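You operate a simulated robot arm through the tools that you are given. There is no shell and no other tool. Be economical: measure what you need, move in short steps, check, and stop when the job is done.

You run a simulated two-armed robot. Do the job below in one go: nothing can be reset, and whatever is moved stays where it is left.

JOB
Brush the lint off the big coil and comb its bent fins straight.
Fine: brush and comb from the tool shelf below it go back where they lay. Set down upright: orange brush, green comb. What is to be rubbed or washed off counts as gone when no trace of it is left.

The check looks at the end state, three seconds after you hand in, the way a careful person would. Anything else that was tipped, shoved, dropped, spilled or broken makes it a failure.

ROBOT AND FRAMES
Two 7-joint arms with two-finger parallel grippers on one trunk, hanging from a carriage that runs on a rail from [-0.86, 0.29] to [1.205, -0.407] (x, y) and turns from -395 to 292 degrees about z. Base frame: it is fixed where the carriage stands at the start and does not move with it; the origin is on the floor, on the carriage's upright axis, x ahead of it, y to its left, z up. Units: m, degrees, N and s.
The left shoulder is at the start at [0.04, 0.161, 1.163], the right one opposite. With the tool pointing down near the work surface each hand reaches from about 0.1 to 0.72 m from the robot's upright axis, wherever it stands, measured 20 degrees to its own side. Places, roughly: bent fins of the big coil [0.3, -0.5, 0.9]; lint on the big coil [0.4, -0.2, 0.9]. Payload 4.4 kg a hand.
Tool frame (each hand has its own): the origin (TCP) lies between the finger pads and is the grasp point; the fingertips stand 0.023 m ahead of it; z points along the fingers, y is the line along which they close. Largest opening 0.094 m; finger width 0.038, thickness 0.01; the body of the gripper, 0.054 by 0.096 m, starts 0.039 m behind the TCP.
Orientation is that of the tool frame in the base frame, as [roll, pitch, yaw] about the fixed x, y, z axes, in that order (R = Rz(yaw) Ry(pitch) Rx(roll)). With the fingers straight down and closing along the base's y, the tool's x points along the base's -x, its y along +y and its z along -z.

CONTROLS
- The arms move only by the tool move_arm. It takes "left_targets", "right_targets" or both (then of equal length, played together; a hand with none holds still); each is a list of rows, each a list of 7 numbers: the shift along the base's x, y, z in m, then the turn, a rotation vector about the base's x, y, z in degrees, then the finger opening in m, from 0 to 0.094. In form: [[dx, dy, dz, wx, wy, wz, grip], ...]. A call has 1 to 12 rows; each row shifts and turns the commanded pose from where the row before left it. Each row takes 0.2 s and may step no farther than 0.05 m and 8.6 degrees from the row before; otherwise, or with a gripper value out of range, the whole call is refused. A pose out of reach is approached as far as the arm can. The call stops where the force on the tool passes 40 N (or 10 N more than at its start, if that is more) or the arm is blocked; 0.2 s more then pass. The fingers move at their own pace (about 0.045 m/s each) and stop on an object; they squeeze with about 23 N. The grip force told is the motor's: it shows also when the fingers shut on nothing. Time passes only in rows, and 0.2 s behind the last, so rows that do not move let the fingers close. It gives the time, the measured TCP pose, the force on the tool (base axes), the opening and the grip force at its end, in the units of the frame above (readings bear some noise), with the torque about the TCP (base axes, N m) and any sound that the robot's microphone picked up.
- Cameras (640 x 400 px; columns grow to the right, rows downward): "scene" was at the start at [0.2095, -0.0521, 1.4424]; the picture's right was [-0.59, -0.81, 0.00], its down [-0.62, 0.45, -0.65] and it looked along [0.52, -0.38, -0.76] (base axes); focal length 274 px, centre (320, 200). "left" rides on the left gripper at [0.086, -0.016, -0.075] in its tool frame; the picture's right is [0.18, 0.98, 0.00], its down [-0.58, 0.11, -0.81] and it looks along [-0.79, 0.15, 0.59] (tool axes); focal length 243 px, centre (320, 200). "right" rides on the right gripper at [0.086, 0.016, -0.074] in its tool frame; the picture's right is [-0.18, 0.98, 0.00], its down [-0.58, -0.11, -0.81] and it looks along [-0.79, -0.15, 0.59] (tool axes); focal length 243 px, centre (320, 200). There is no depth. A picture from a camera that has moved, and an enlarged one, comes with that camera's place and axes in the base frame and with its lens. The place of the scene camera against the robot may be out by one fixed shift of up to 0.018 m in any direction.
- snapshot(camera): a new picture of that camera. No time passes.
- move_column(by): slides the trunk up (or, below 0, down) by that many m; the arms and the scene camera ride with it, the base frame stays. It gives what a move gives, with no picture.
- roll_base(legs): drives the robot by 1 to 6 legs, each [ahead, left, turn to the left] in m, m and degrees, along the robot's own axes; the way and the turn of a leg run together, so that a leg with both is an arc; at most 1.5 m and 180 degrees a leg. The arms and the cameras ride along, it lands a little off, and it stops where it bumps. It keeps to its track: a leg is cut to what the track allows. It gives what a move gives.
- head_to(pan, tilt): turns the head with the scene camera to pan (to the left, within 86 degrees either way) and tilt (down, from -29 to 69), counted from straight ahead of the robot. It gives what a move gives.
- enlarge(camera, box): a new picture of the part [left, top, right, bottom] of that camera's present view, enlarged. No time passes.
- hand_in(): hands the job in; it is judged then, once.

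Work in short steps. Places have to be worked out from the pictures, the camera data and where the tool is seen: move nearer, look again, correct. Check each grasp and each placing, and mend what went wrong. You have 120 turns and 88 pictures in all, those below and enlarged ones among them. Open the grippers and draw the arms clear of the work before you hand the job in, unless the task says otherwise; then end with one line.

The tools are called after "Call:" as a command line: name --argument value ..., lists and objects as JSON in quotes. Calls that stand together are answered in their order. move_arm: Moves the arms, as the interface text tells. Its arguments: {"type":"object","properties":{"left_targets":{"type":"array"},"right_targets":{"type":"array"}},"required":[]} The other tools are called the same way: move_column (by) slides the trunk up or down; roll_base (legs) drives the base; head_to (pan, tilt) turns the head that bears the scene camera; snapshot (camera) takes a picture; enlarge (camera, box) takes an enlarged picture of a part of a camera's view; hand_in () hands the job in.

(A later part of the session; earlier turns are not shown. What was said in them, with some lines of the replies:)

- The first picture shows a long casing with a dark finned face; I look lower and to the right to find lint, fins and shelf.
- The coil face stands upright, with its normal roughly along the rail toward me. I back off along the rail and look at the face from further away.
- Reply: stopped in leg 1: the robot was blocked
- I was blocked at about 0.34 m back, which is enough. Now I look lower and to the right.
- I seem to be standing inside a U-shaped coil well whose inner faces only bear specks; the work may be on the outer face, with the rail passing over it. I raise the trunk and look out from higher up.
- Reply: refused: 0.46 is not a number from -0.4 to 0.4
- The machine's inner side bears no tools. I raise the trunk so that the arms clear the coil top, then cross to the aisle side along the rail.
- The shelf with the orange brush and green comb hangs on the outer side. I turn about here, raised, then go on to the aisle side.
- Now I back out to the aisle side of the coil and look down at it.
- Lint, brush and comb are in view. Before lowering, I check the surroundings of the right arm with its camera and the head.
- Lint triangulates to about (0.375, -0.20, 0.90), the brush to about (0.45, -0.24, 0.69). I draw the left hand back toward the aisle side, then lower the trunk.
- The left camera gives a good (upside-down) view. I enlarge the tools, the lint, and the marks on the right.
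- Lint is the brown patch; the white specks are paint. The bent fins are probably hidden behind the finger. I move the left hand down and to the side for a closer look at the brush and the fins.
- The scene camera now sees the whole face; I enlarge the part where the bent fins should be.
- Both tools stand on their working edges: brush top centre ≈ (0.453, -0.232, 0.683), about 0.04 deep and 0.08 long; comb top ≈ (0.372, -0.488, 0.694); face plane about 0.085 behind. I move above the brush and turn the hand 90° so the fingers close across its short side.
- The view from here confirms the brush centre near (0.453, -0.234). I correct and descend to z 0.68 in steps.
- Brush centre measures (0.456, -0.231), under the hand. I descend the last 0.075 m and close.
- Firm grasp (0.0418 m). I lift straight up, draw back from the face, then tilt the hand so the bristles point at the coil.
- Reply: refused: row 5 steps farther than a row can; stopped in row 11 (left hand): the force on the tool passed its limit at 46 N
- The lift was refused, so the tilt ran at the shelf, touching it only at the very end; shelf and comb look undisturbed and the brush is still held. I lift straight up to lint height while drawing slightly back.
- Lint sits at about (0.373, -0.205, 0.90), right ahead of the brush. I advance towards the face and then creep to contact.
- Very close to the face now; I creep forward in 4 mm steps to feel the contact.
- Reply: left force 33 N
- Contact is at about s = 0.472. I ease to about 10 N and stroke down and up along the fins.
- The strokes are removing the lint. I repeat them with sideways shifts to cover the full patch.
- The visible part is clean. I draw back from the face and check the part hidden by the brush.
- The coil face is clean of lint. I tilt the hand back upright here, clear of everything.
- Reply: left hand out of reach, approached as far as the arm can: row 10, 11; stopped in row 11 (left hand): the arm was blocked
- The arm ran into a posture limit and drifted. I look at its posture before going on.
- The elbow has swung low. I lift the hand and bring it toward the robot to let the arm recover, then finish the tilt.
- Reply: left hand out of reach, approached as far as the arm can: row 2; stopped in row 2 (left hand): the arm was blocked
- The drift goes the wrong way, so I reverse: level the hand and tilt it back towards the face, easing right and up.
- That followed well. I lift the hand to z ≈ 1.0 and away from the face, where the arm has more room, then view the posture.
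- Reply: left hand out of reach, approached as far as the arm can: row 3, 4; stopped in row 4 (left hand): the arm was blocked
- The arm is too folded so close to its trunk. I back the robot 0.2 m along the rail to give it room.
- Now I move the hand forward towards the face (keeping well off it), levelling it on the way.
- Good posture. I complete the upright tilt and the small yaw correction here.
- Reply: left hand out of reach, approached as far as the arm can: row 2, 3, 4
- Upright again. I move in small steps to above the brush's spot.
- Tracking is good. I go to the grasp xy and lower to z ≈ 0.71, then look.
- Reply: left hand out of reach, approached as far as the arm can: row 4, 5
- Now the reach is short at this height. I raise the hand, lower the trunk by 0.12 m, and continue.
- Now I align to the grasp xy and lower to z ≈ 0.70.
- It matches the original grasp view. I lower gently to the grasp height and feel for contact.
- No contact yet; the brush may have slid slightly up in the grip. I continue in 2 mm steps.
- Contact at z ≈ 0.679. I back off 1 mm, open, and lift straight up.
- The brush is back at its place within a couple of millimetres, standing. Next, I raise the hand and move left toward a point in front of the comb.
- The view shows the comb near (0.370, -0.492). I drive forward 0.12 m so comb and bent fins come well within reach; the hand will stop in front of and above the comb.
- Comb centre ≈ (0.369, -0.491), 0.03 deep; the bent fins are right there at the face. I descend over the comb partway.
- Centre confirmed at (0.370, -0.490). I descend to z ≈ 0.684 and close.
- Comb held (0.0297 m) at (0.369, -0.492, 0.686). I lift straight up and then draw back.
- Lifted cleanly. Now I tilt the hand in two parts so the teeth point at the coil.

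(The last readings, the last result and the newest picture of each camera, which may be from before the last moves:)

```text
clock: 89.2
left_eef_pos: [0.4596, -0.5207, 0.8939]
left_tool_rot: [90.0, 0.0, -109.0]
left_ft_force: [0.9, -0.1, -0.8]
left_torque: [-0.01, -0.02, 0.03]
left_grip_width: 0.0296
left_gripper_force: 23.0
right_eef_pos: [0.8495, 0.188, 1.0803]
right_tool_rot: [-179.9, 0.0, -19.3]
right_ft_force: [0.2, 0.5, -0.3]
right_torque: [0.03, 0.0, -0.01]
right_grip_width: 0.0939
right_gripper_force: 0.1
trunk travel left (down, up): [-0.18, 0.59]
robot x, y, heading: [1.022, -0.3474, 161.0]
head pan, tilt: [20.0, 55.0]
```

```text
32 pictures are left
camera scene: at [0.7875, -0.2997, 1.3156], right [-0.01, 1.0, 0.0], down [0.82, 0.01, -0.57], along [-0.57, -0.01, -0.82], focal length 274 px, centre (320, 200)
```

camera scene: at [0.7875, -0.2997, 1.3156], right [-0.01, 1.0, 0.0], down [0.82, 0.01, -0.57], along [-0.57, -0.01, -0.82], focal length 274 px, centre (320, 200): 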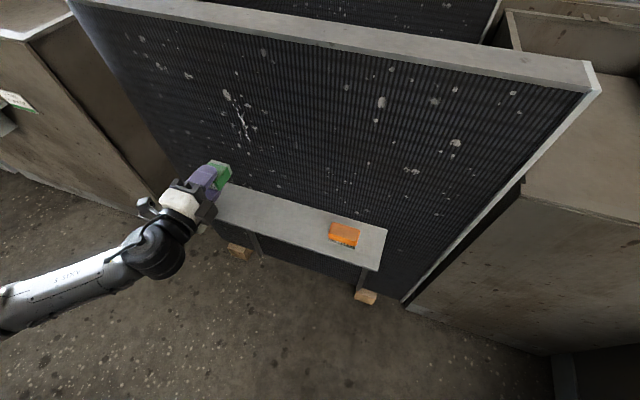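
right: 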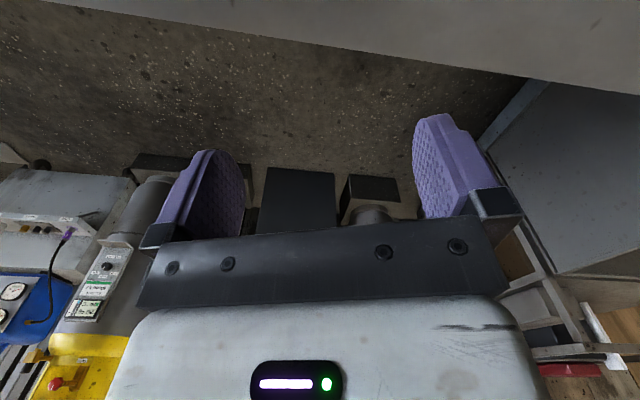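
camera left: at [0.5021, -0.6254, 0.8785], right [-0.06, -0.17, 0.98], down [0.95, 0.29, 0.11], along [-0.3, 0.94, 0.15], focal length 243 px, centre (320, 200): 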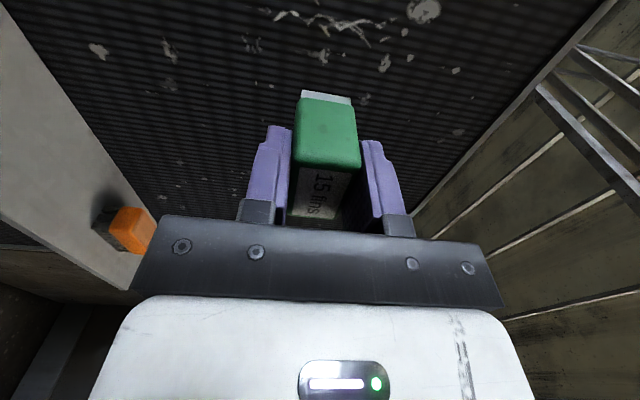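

The comb points at the face. I enlarge the bent region in both views to measure its extent.

Call:
enlarge --camera "left" --box '[220, 0, 460, 100]'

Call:
enlarge --camera "scene" --box '[200, 70, 300, 160]'

```text
2.67 times, centred on (340, 50) of left
camera zoom: at [0.5021, -0.6254, 0.8785], right [-0.06, -0.17, 0.98], down [0.95, 0.29, 0.11], along [-0.3, 0.94, 0.15], focal length 647 px, centre (267, 600)
```

zoom: 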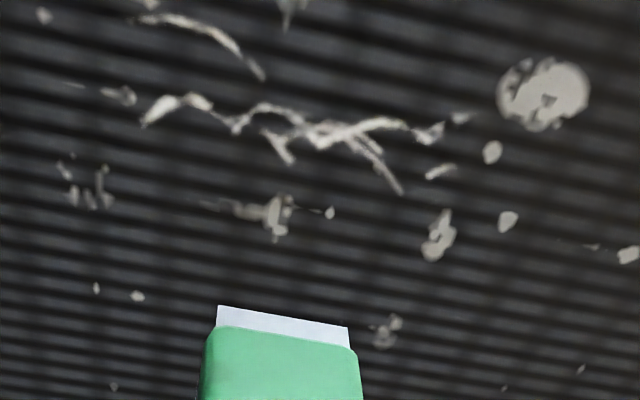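

```text
4.44 times, centred on (250, 115) of scene
camera zoom: at [0.7875, -0.2997, 1.3156], right [-0.01, 1.0, 0.0], down [0.82, 0.01, -0.57], along [-0.57, -0.01, -0.82], focal length 1216 px, centre (631, 578)
```

zoom: 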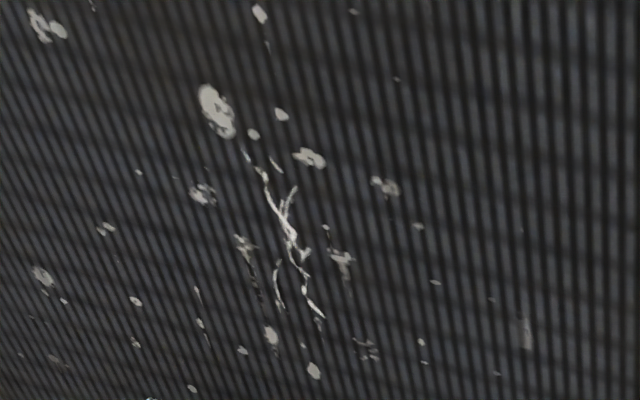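

Bent region spans about u = -0.37…-0.34 sideways and z = 0.85…0.955. I go to just below it, 1.5 cm short of the predicted contact.

Call:
move_arm --left_targets '[[-0.0052, -0.0151, -0.03, 0, 0, 0, 0.01], [-0.026, 0.009, -0.03, 0, 0, 0, 0.01], [-0.026, 0.009, -0.014, 0, 0, 0, 0.01], [-0.026, 0.009, 0, 0, 0, 0, 0.01], [-0.026, 0.009, 0, 0, 0, 0, 0.01]]'

Call:
snapshot --camera "left"

```text
clock: 90.4
left_eef_pos: [0.3473, -0.5001, 0.8219]
left_tool_rot: [90.1, -0.2, -109.1]
left_ft_force: [0.3, 0.4, -0.9]
left_torque: [0.0, 0.0, 0.02]
left_grip_width: 0.0297
left_gripper_force: 23.7
right_eef_pos: [0.8476, 0.1884, 1.0799]
right_tool_rot: [-179.9, 0.2, -19.2]
right_ft_force: [-0.7, -0.9, -0.3]
right_torque: [0.01, -0.07, 0.02]
right_grip_width: 0.094
right_gripper_force: 0.1
trunk travel left (down, up): [-0.18, 0.59]
robot x, y, heading: [1.0201, -0.3425, 160.8]
head pan, tilt: [20.0, 55.0]
```

```text
29 pictures are left
camera left: at [0.3896, -0.6052, 0.8056], right [-0.06, -0.17, 0.98], down [0.95, 0.29, 0.11], along [-0.3, 0.94, 0.15], focal length 243 px, centre (320, 200)
```

left: 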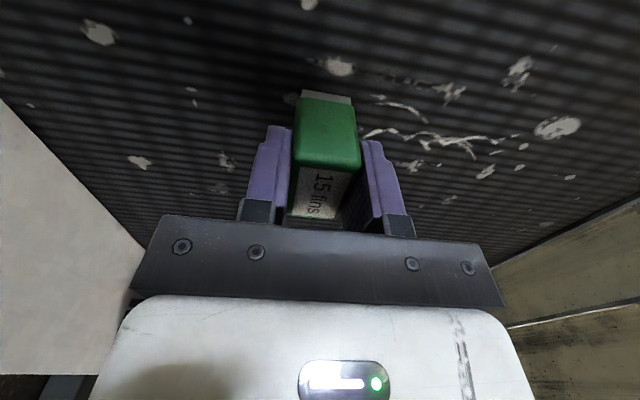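

Well aligned with the bent strip. I creep to contact.

Call:
move_arm --left_targets '[[-0.0057, 0.002, 0, 0, 0, 0, 0.01], [-0.0038, 0.0013, 0, 0, 0, 0, 0.01]]'

Call:
move_arm --left_targets '[[-0.0028, 0.001, 0, 0, 0, 0, 0.01], [0, 0, 0, 0, 0, 0, 0.01]]'

Call:
move_arm --left_targets '[[-0.0019, 0.0007, 0, 0, 0, 0, 0.01], [0, 0, 0, 0, 0, 0, 0.01]]'

```text
clock: 91.0
left_eef_pos: [0.34, -0.4982, 0.8205]
left_tool_rot: [90.0, -0.2, -109.1]
left_ft_force: [0.1, -0.6, -0.3]
left_torque: [0.0, 0.02, -0.01]
left_grip_width: 0.0295
left_gripper_force: 23.2
right_eef_pos: [0.8487, 0.1878, 1.0796]
right_tool_rot: [180.0, 0.0, -19.2]
right_ft_force: [-0.2, 0.4, 0.1]
right_torque: [-0.01, -0.02, -0.02]
right_grip_width: 0.0938
right_gripper_force: 0.1
trunk travel left (down, up): [-0.18, 0.59]
robot x, y, heading: [1.0227, -0.3443, 160.9]
head pan, tilt: [20.0, 55.0]
```

```text
clock: 91.6
left_eef_pos: [0.3383, -0.4972, 0.8214]
left_tool_rot: [90.0, -0.2, -109.1]
left_ft_force: [0.6, 0.4, -0.7]
left_torque: [0.02, 0.0, -0.01]
left_grip_width: 0.0298
left_gripper_force: 22.9
right_eef_pos: [0.8486, 0.1876, 1.0796]
right_tool_rot: [-180.0, -0.1, -19.2]
right_ft_force: [0.2, -0.7, 0.5]
right_torque: [-0.03, -0.02, 0.0]
right_grip_width: 0.0941
right_gripper_force: 0.2
trunk travel left (down, up): [-0.18, 0.59]
robot x, y, heading: [1.0211, -0.3454, 160.8]
head pan, tilt: [20.0, 55.0]
```

```text
clock: 92.2
left_eef_pos: [0.3368, -0.4977, 0.8213]
left_tool_rot: [90.0, -0.2, -109.0]
left_ft_force: [9.9, -3.4, 3.2]
left_torque: [-0.01, 0.13, 0.23]
left_grip_width: 0.0297
left_gripper_force: 23.2
right_eef_pos: [0.8494, 0.1862, 1.0797]
right_tool_rot: [-180.0, 0.1, -19.3]
right_ft_force: [-0.7, 0.1, -0.5]
right_torque: [-0.04, -0.01, 0.0]
right_grip_width: 0.0939
right_gripper_force: 0.0
trunk travel left (down, up): [-0.18, 0.59]
robot x, y, heading: [1.0237, -0.3461, 160.9]
head pan, tilt: [20.0, 55.0]
```

Contact at 10 N. I stroke upward along the fins to z ≈ 0.97 and back down in 2 cm steps.

Call:
move_arm --left_targets '[[0, 0, 0.02, 0, 0, 0, 0.01], [0, 0, 0.025, 0, 0, 0, 0.01], [0, 0, 0.025, 0, 0, 0, 0.01], [0, 0, 0.025, 0, 0, 0, 0.01], [0, 0, 0.025, 0, 0, 0, 0.01], [0, 0, 0.025, 0, 0, 0, 0.01]]'

Call:
snapshot --camera "left"

```text
clock: 93.6
left_eef_pos: [0.3372, -0.4938, 0.966]
left_tool_rot: [90.1, -0.2, -109.0]
left_ft_force: [11.8, -5.0, -3.1]
left_torque: [0.03, -0.05, 0.29]
left_grip_width: 0.0296
left_gripper_force: 22.3
right_eef_pos: [0.8515, 0.187, 1.0795]
right_tool_rot: [179.9, -0.2, -19.2]
right_ft_force: [-0.2, 0.3, -0.2]
right_torque: [0.01, 0.01, 0.01]
right_grip_width: 0.0941
right_gripper_force: 0.1
trunk travel left (down, up): [-0.18, 0.59]
robot x, y, heading: [1.0234, -0.3455, 160.6]
head pan, tilt: [20.0, 55.0]
```

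```text
28 pictures are left
camera left: at [0.3804, -0.6001, 0.951], right [-0.06, -0.17, 0.98], down [0.95, 0.29, 0.11], along [-0.3, 0.94, 0.14], focal length 243 px, centre (320, 200)
```

left: 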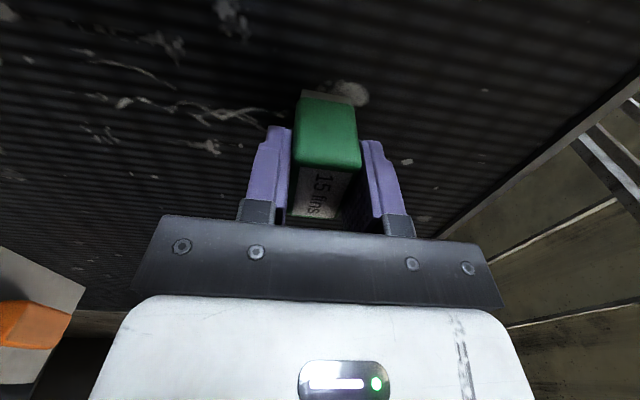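

The squiggle is still there after one pass. I stroke back down and up again, with slightly more pressure.

Call:
move_arm --left_targets '[[-0.001, 0.0003, -0.025, 0, 0, 0, 0.01], [0, 0, -0.025, 0, 0, 0, 0.01], [0, 0, -0.025, 0, 0, 0, 0.01], [0, 0, -0.025, 0, 0, 0, 0.01], [0, 0, -0.025, 0, 0, 0, 0.01], [0, 0, -0.025, 0, 0, 0, 0.01], [0, 0, 0.025, 0, 0, 0, 0.01], [0, 0, 0.025, 0, 0, 0, 0.01], [0, 0, 0.025, 0, 0, 0, 0.01], [0, 0, 0.025, 0, 0, 0, 0.01], [0, 0, 0.025, 0, 0, 0, 0.01], [0, 0, 0.025, 0, 0, 0, 0.01]]'

Call:
enlarge --camera "left" --box '[0, 20, 320, 220]'

```text
clock: 96.2
left_eef_pos: [0.3362, -0.4965, 0.9674]
left_tool_rot: [90.1, -0.2, -109.0]
left_ft_force: [10.2, -3.9, -2.7]
left_torque: [0.02, 0.02, 0.07]
left_grip_width: 0.0294
left_gripper_force: 22.9
right_eef_pos: [0.852, 0.1872, 1.0791]
right_tool_rot: [179.9, 0.0, -19.1]
right_ft_force: [0.2, -0.4, -0.8]
right_torque: [-0.01, -0.02, 0.0]
right_grip_width: 0.0939
right_gripper_force: 0.1
trunk travel left (down, up): [-0.18, 0.59]
robot x, y, heading: [1.0222, -0.3426, 160.6]
head pan, tilt: [20.0, 55.0]
```

```text
2.00 times, centred on (160, 120) of left
camera zoom: at [0.3786, -0.6016, 0.9506], right [-0.06, -0.17, 0.98], down [0.95, 0.29, 0.11], along [-0.3, 0.94, 0.14], focal length 485 px, centre (640, 360)
```

zoom: 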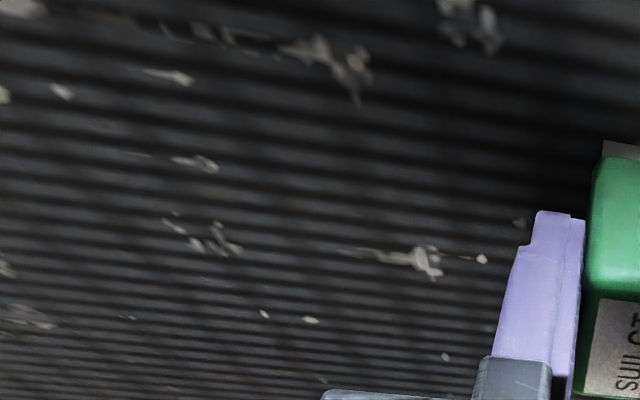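

The squiggle has gone; only paint specks remain. I draw back and check from the scene camera and the hand.

Call:
move_arm --left_targets '[[0.0284, -0.0098, 0, 0, 0, 0, 0.01], [0.0378, -0.013, -0.01, 0, 0, 0, 0.01], [0.0378, -0.013, -0.02, 0, 0, 0, 0.01], [0.0095, -0.003, -0.04, 0, 0, 0, 0.01]]'

Call:
enlarge --camera "scene" --box '[200, 70, 300, 160]'

Call:
enlarge --camera "left" --box '[220, 0, 460, 100]'

```text
clock: 97.2
left_eef_pos: [0.4511, -0.5307, 0.8939]
left_tool_rot: [89.9, -0.1, -109.1]
left_ft_force: [0.8, -0.1, -0.4]
left_torque: [-0.04, -0.01, -0.03]
left_grip_width: 0.0298
left_gripper_force: 23.1
right_eef_pos: [0.8514, 0.189, 1.0807]
right_tool_rot: [-179.9, 0.0, -19.2]
right_ft_force: [-0.6, -0.2, -0.2]
right_torque: [-0.03, -0.02, 0.0]
right_grip_width: 0.0941
right_gripper_force: 0.0
trunk travel left (down, up): [-0.18, 0.59]
robot x, y, heading: [1.0231, -0.3465, 160.7]
head pan, tilt: [20.0, 55.0]
```

```text
4.44 times, centred on (250, 115) of scene
camera zoom: at [0.7878, -0.2992, 1.3156], right [-0.01, 1.0, 0.0], down [0.82, 0.01, -0.57], along [-0.57, -0.01, -0.82], focal length 1216 px, centre (631, 578)
```

zoom: 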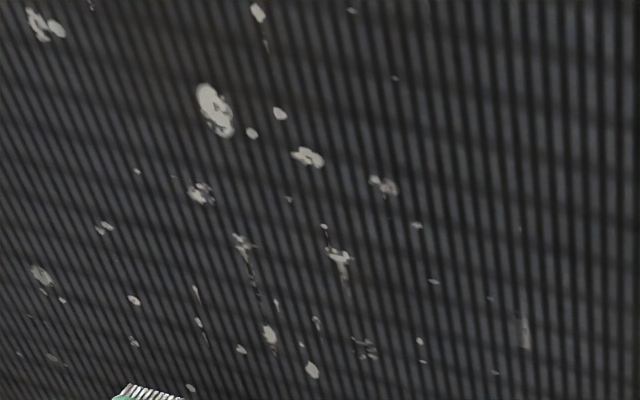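

```text
2.67 times, centred on (340, 50) of left
camera zoom: at [0.4919, -0.6357, 0.8775], right [-0.06, -0.17, 0.98], down [0.95, 0.29, 0.11], along [-0.3, 0.94, 0.15], focal length 647 px, centre (267, 600)
```

zoom: 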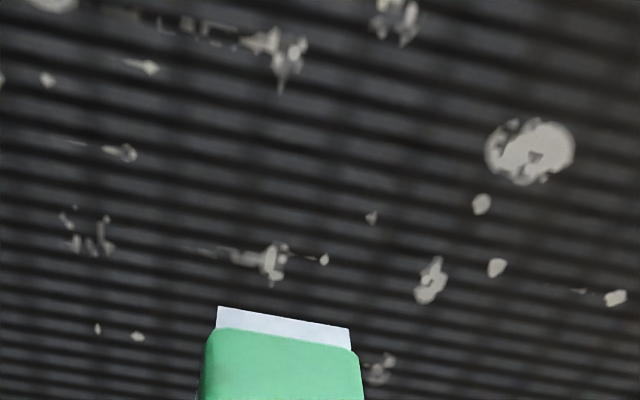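

The fins are straight. I tilt the hand back upright here, first half.

Call:
move_arm --left_targets '[[0, 0, 0, -2.67, -7.75, 0, 0.01], [0, 0, 0, -2.67, -7.75, 0, 0.01], [0, 0, 0, -2.67, -7.75, 0, 0.01], [0, 0, 0, -2.67, -7.75, 0, 0.01], [0, 0, 0, -2.67, -7.75, 0, 0.01], [0, 0, 0, -2.67, -7.75, 0, 0.01]]'

```text
clock: 98.6
left_eef_pos: [0.4467, -0.5341, 0.8968]
left_tool_rot: [139.4, 0.0, -109.2]
left_ft_force: [0.6, -0.6, -0.9]
left_torque: [-0.02, -0.01, -0.02]
left_grip_width: 0.0298
left_gripper_force: 23.2
right_eef_pos: [0.8499, 0.1875, 1.0812]
right_tool_rot: [180.0, 0.0, -19.1]
right_ft_force: [-0.1, 0.3, 0.5]
right_torque: [0.0, -0.02, -0.06]
right_grip_width: 0.0938
right_gripper_force: 0.1
trunk travel left (down, up): [-0.18, 0.59]
robot x, y, heading: [1.0239, -0.3466, 160.8]
head pan, tilt: [20.0, 55.0]
```

That works; second half.

Call:
move_arm --left_targets '[[0, 0, 0, -2.67, -7.75, 0, 0.01], [0, 0, 0, -2.67, -7.75, 0, 0.01], [0, 0, 0, -2.67, -7.75, 0, 0.01], [0, 0, 0, -2.67, -7.75, 0, 0.01], [0, 0, 0, -2.55, -7.4, 0, 0.01]]'

```text
clock: 99.8
left_eef_pos: [0.4464, -0.5323, 0.8965]
left_tool_rot: [179.9, 0.0, -109.2]
left_ft_force: [-0.8, 0.1, -1.7]
left_torque: [0.0, 0.04, -0.02]
left_grip_width: 0.0296
left_gripper_force: 22.6
right_eef_pos: [0.8479, 0.1881, 1.08]
right_tool_rot: [179.9, 0.1, -19.2]
right_ft_force: [-0.1, 0.5, -0.2]
right_torque: [-0.01, 0.03, 0.01]
right_grip_width: 0.0941
right_gripper_force: 0.0
trunk travel left (down, up): [-0.18, 0.59]
robot x, y, heading: [1.0226, -0.346, 161.1]
head pan, tilt: [20.0, 55.0]
```

Upright. I move above the comb's spot and down to z ≈ 0.70.

Call:
move_arm --left_targets '[[-0.0387, 0.02, 0, 0, 0, 0, 0.01], [-0.0386, 0.02, -0.01, 0, 0, 0, 0.01], [0, 0, -0.045, 0, 0, 0, 0.01], [0, 0, -0.045, 0, 0, 0, 0.01], [0, 0, -0.045, 0, 0, 0, 0.01], [0, 0, -0.035, 0, 0, 0, 0.01], [0, 0, -0.015, 0, 0, 0, 0.01]]'

Call:
snapshot --camera "left"

```text
clock: 101.4
left_eef_pos: [0.37, -0.4939, 0.7011]
left_tool_rot: [179.8, 0.1, -109.2]
left_ft_force: [0.5, 0.3, -0.5]
left_torque: [0.0, -0.01, -0.01]
left_grip_width: 0.0298
left_gripper_force: 23.2
right_eef_pos: [0.8486, 0.1877, 1.0805]
right_tool_rot: [179.9, 0.0, -19.2]
right_ft_force: [1.1, 0.5, -0.4]
right_torque: [0.02, -0.02, 0.01]
right_grip_width: 0.094
right_gripper_force: 0.1
trunk travel left (down, up): [-0.18, 0.59]
robot x, y, heading: [1.0232, -0.3449, 160.7]
head pan, tilt: [20.0, 55.0]
```

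```text
24 pictures are left
camera left: at [0.3576, -0.5794, 0.7749], right [-0.99, 0.15, 0.0], down [0.09, 0.58, 0.81], along [0.12, 0.8, -0.59], focal length 243 px, centre (320, 200)
```

left: 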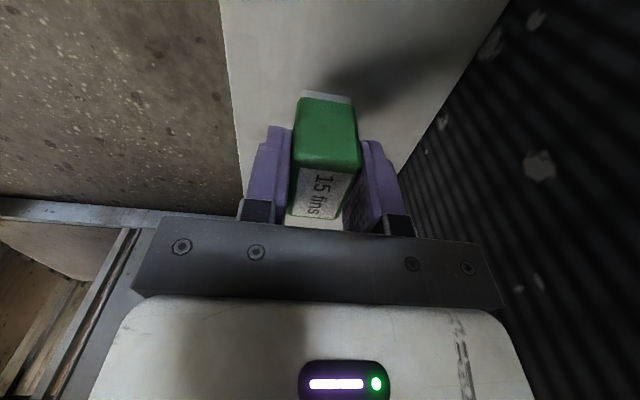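

The comb sits in the grip as at pickup. I lower to just above the pickup height, then feel for contact.

Call:
move_arm --left_targets '[[-0.0005, 0.001, -0.008, 0, 0, 0, 0.01], [0, 0, -0.005, 0, 0, 0, 0.01], [0, 0, 0, 0, 0, 0, 0.01]]'

Call:
move_arm --left_targets '[[0, 0, -0.002, 0, 0, 0, 0.01], [0, 0, 0, 0, 0, 0, 0.01]]'

```text
clock: 102.2
left_eef_pos: [0.3694, -0.4932, 0.6866]
left_tool_rot: [179.8, 0.0, -109.3]
left_ft_force: [0.0, 0.7, -0.3]
left_torque: [0.01, 0.02, -0.01]
left_grip_width: 0.0294
left_gripper_force: 23.3
right_eef_pos: [0.8502, 0.1875, 1.0798]
right_tool_rot: [180.0, 0.0, -19.2]
right_ft_force: [0.6, 0.6, 0.2]
right_torque: [0.0, 0.0, 0.01]
right_grip_width: 0.0939
right_gripper_force: 0.1
trunk travel left (down, up): [-0.18, 0.59]
robot x, y, heading: [1.0224, -0.3448, 160.8]
head pan, tilt: [20.0, 55.0]
```

```text
clock: 102.8
left_eef_pos: [0.3691, -0.4932, 0.6855]
left_tool_rot: [179.8, -0.1, -109.2]
left_ft_force: [-0.5, -0.1, -0.7]
left_torque: [-0.02, -0.01, 0.03]
left_grip_width: 0.0296
left_gripper_force: 23.0
right_eef_pos: [0.8499, 0.1871, 1.0798]
right_tool_rot: [-179.9, 0.1, -19.2]
right_ft_force: [1.3, -0.1, -0.1]
right_torque: [0.03, 0.0, -0.01]
right_grip_width: 0.0944
right_gripper_force: 0.1
trunk travel left (down, up): [-0.18, 0.59]
robot x, y, heading: [1.0239, -0.3449, 160.7]
head pan, tilt: [20.0, 55.0]
```

Not yet touching; one or two more millimetres.

Call:
move_arm --left_targets '[[0, 0, -0.0015, 0, 0, 0, 0.01], [0, 0, 0, 0, 0, 0, 0.01]]'

Call:
move_arm --left_targets '[[0, 0, -0.001, 0, 0, 0, 0.01], [0, 0, 0, 0, 0, 0, 0.01]]'

```text
clock: 103.4
left_eef_pos: [0.37, -0.4928, 0.6863]
left_tool_rot: [179.7, 0.0, -109.2]
left_ft_force: [3.6, 0.2, 9.1]
left_torque: [0.23, -0.35, -0.07]
left_grip_width: 0.0297
left_gripper_force: 23.4
right_eef_pos: [0.8484, 0.1879, 1.0799]
right_tool_rot: [-180.0, 0.0, -19.2]
right_ft_force: [-0.1, -0.2, 0.3]
right_torque: [-0.01, -0.01, -0.02]
right_grip_width: 0.0939
right_gripper_force: 0.1
trunk travel left (down, up): [-0.18, 0.59]
robot x, y, heading: [1.023, -0.3447, 161.1]
head pan, tilt: [20.0, 55.0]
```

```text
clock: 104.0
left_eef_pos: [0.3699, -0.4925, 0.6846]
left_tool_rot: [179.7, 0.0, -109.2]
left_ft_force: [7.4, 0.0, 19.3]
left_torque: [0.02, -0.3, -0.05]
left_grip_width: 0.0298
left_gripper_force: 23.3
right_eef_pos: [0.8491, 0.1876, 1.0802]
right_tool_rot: [-180.0, 0.1, -19.2]
right_ft_force: [-0.4, 0.9, 0.4]
right_torque: [0.0, 0.01, 0.0]
right_grip_width: 0.0942
right_gripper_force: 0.0
trunk travel left (down, up): [-0.18, 0.59]
robot x, y, heading: [1.0235, -0.3445, 160.8]
head pan, tilt: [20.0, 55.0]
```

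The comb stands on the shelf. I ease the load, open, and lift straight up.

Call:
move_arm --left_targets '[[0, 0, 0.002, 0, 0, 0, 0.01], [0, 0, 0, 0, 0, 0, 0.05], [0, 0, 0, 0, 0, 0, 0.094], [0, 0, 0, 0, 0, 0, 0.094], [0, 0, 0, 0, 0, 0, 0.094], [0, 0, 0, 0, 0, 0, 0.094], [0, 0, 0.02, 0, 0, 0, 0.094], [0, 0, 0.04, 0, 0, 0, 0.094], [0, 0, 0.045, 0, 0, 0, 0.094], [0.01, -0.003, 0.045, 0, 0, 0, 0.094], [0.03, -0.01, 0.03, 0, 0, 0, 0.094], [0.04, -0.014, 0.02, 0, 0, 0, 0.094]]'

Call:
move_arm --left_targets '[[0.03, -0.01, 0.0, 0, 0, 0, 0.094], [0.03, -0.01, 0.0, 0, 0, 0, 0.094]]'

Call:
snapshot --camera "scene"

Call:
enlarge --camera "scene" --box '[190, 150, 400, 280]'

```text
clock: 106.6
left_eef_pos: [0.4498, -0.5195, 0.8834]
left_tool_rot: [179.8, -0.1, -109.2]
left_ft_force: [0.2, -0.2, -0.7]
left_torque: [0.0, 0.02, 0.01]
left_grip_width: 0.094
left_gripper_force: 0.0
right_eef_pos: [0.8499, 0.1867, 1.0791]
right_tool_rot: [180.0, 0.0, -19.1]
right_ft_force: [-0.4, 0.7, 0.5]
right_torque: [0.01, 0.04, -0.01]
right_grip_width: 0.0943
right_gripper_force: 0.0
trunk travel left (down, up): [-0.18, 0.59]
robot x, y, heading: [1.0211, -0.3473, 160.8]
head pan, tilt: [20.0, 55.0]
```

```text
clock: 107.2
left_eef_pos: [0.5089, -0.5395, 0.8843]
left_tool_rot: [179.8, 0.1, -109.3]
left_ft_force: [-0.1, -0.3, -0.6]
left_torque: [0.02, 0.0, -0.01]
left_grip_width: 0.0937
left_gripper_force: 0.1
right_eef_pos: [0.8501, 0.1881, 1.0799]
right_tool_rot: [179.9, 0.0, -19.3]
right_ft_force: [-0.1, 0.2, -1.1]
right_torque: [-0.01, 0.01, 0.02]
right_grip_width: 0.0941
right_gripper_force: 0.0
trunk travel left (down, up): [-0.18, 0.59]
robot x, y, heading: [1.021, -0.3474, 160.8]
head pan, tilt: [20.0, 55.0]
```

```text
23 pictures are left
camera scene: at [0.7873, -0.3005, 1.3156], right [-0.01, 1.0, 0.0], down [0.82, 0.01, -0.57], along [-0.57, -0.01, -0.82], focal length 274 px, centre (320, 200)
```

scene: 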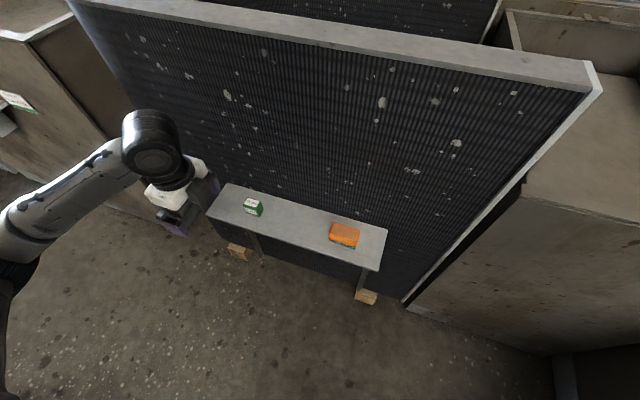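

```text
3.05 times, centred on (295, 215) of scene
camera zoom: at [0.7873, -0.3005, 1.3156], right [-0.01, 1.0, 0.0], down [0.82, 0.01, -0.57], along [-0.57, -0.01, -0.82], focal length 834 px, centre (396, 154)
```

zoom: 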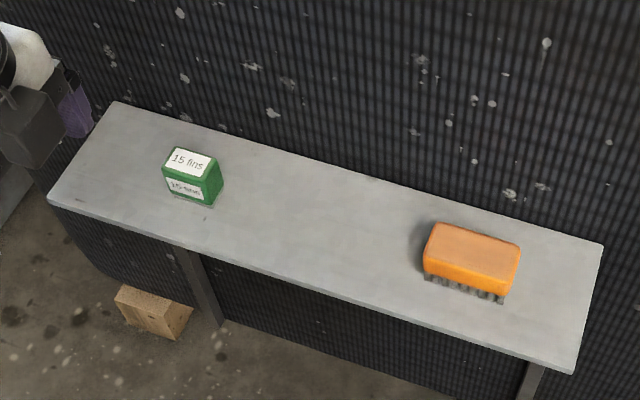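

Both tools stand upright in their places. A last close look at the former lint area for traces.

Call:
enlarge --camera "scene" --box '[290, 80, 450, 200]'

Call:
enlarge --camera "scene" --box '[180, 60, 320, 170]'

```text
3.33 times, centred on (370, 140) of scene
camera zoom: at [0.7873, -0.3005, 1.3156], right [-0.01, 1.0, 0.0], down [0.82, 0.01, -0.57], along [-0.57, -0.01, -0.82], focal length 912 px, centre (153, 400)
```

zoom: 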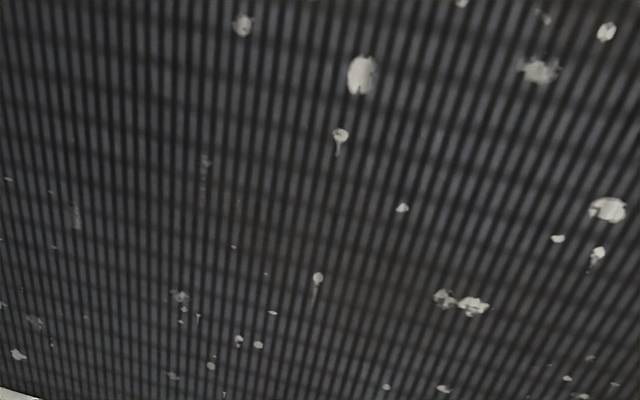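

```text
3.64 times, centred on (250, 115) of scene
camera zoom: at [0.7873, -0.3005, 1.3156], right [-0.01, 1.0, 0.0], down [0.82, 0.01, -0.57], along [-0.57, -0.01, -0.82], focal length 995 px, centre (574, 509)
```

zoom: 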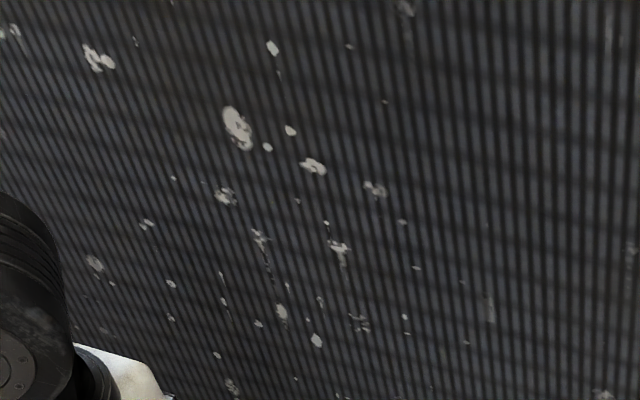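

The face shows no lint and no bent fins, both tools are back, and the grippers are open and clear, so I hand in.

Call:
hand_in

```text
The job is handed in.
```

The lint is brushed off the big coil and its bent fins are combed straight. The orange brush and green comb are back upright in their places on the shelf. While tilting the brush I briefly pressed the shelf, and the base bumped something once when backing up; nothing looked moved afterwards.
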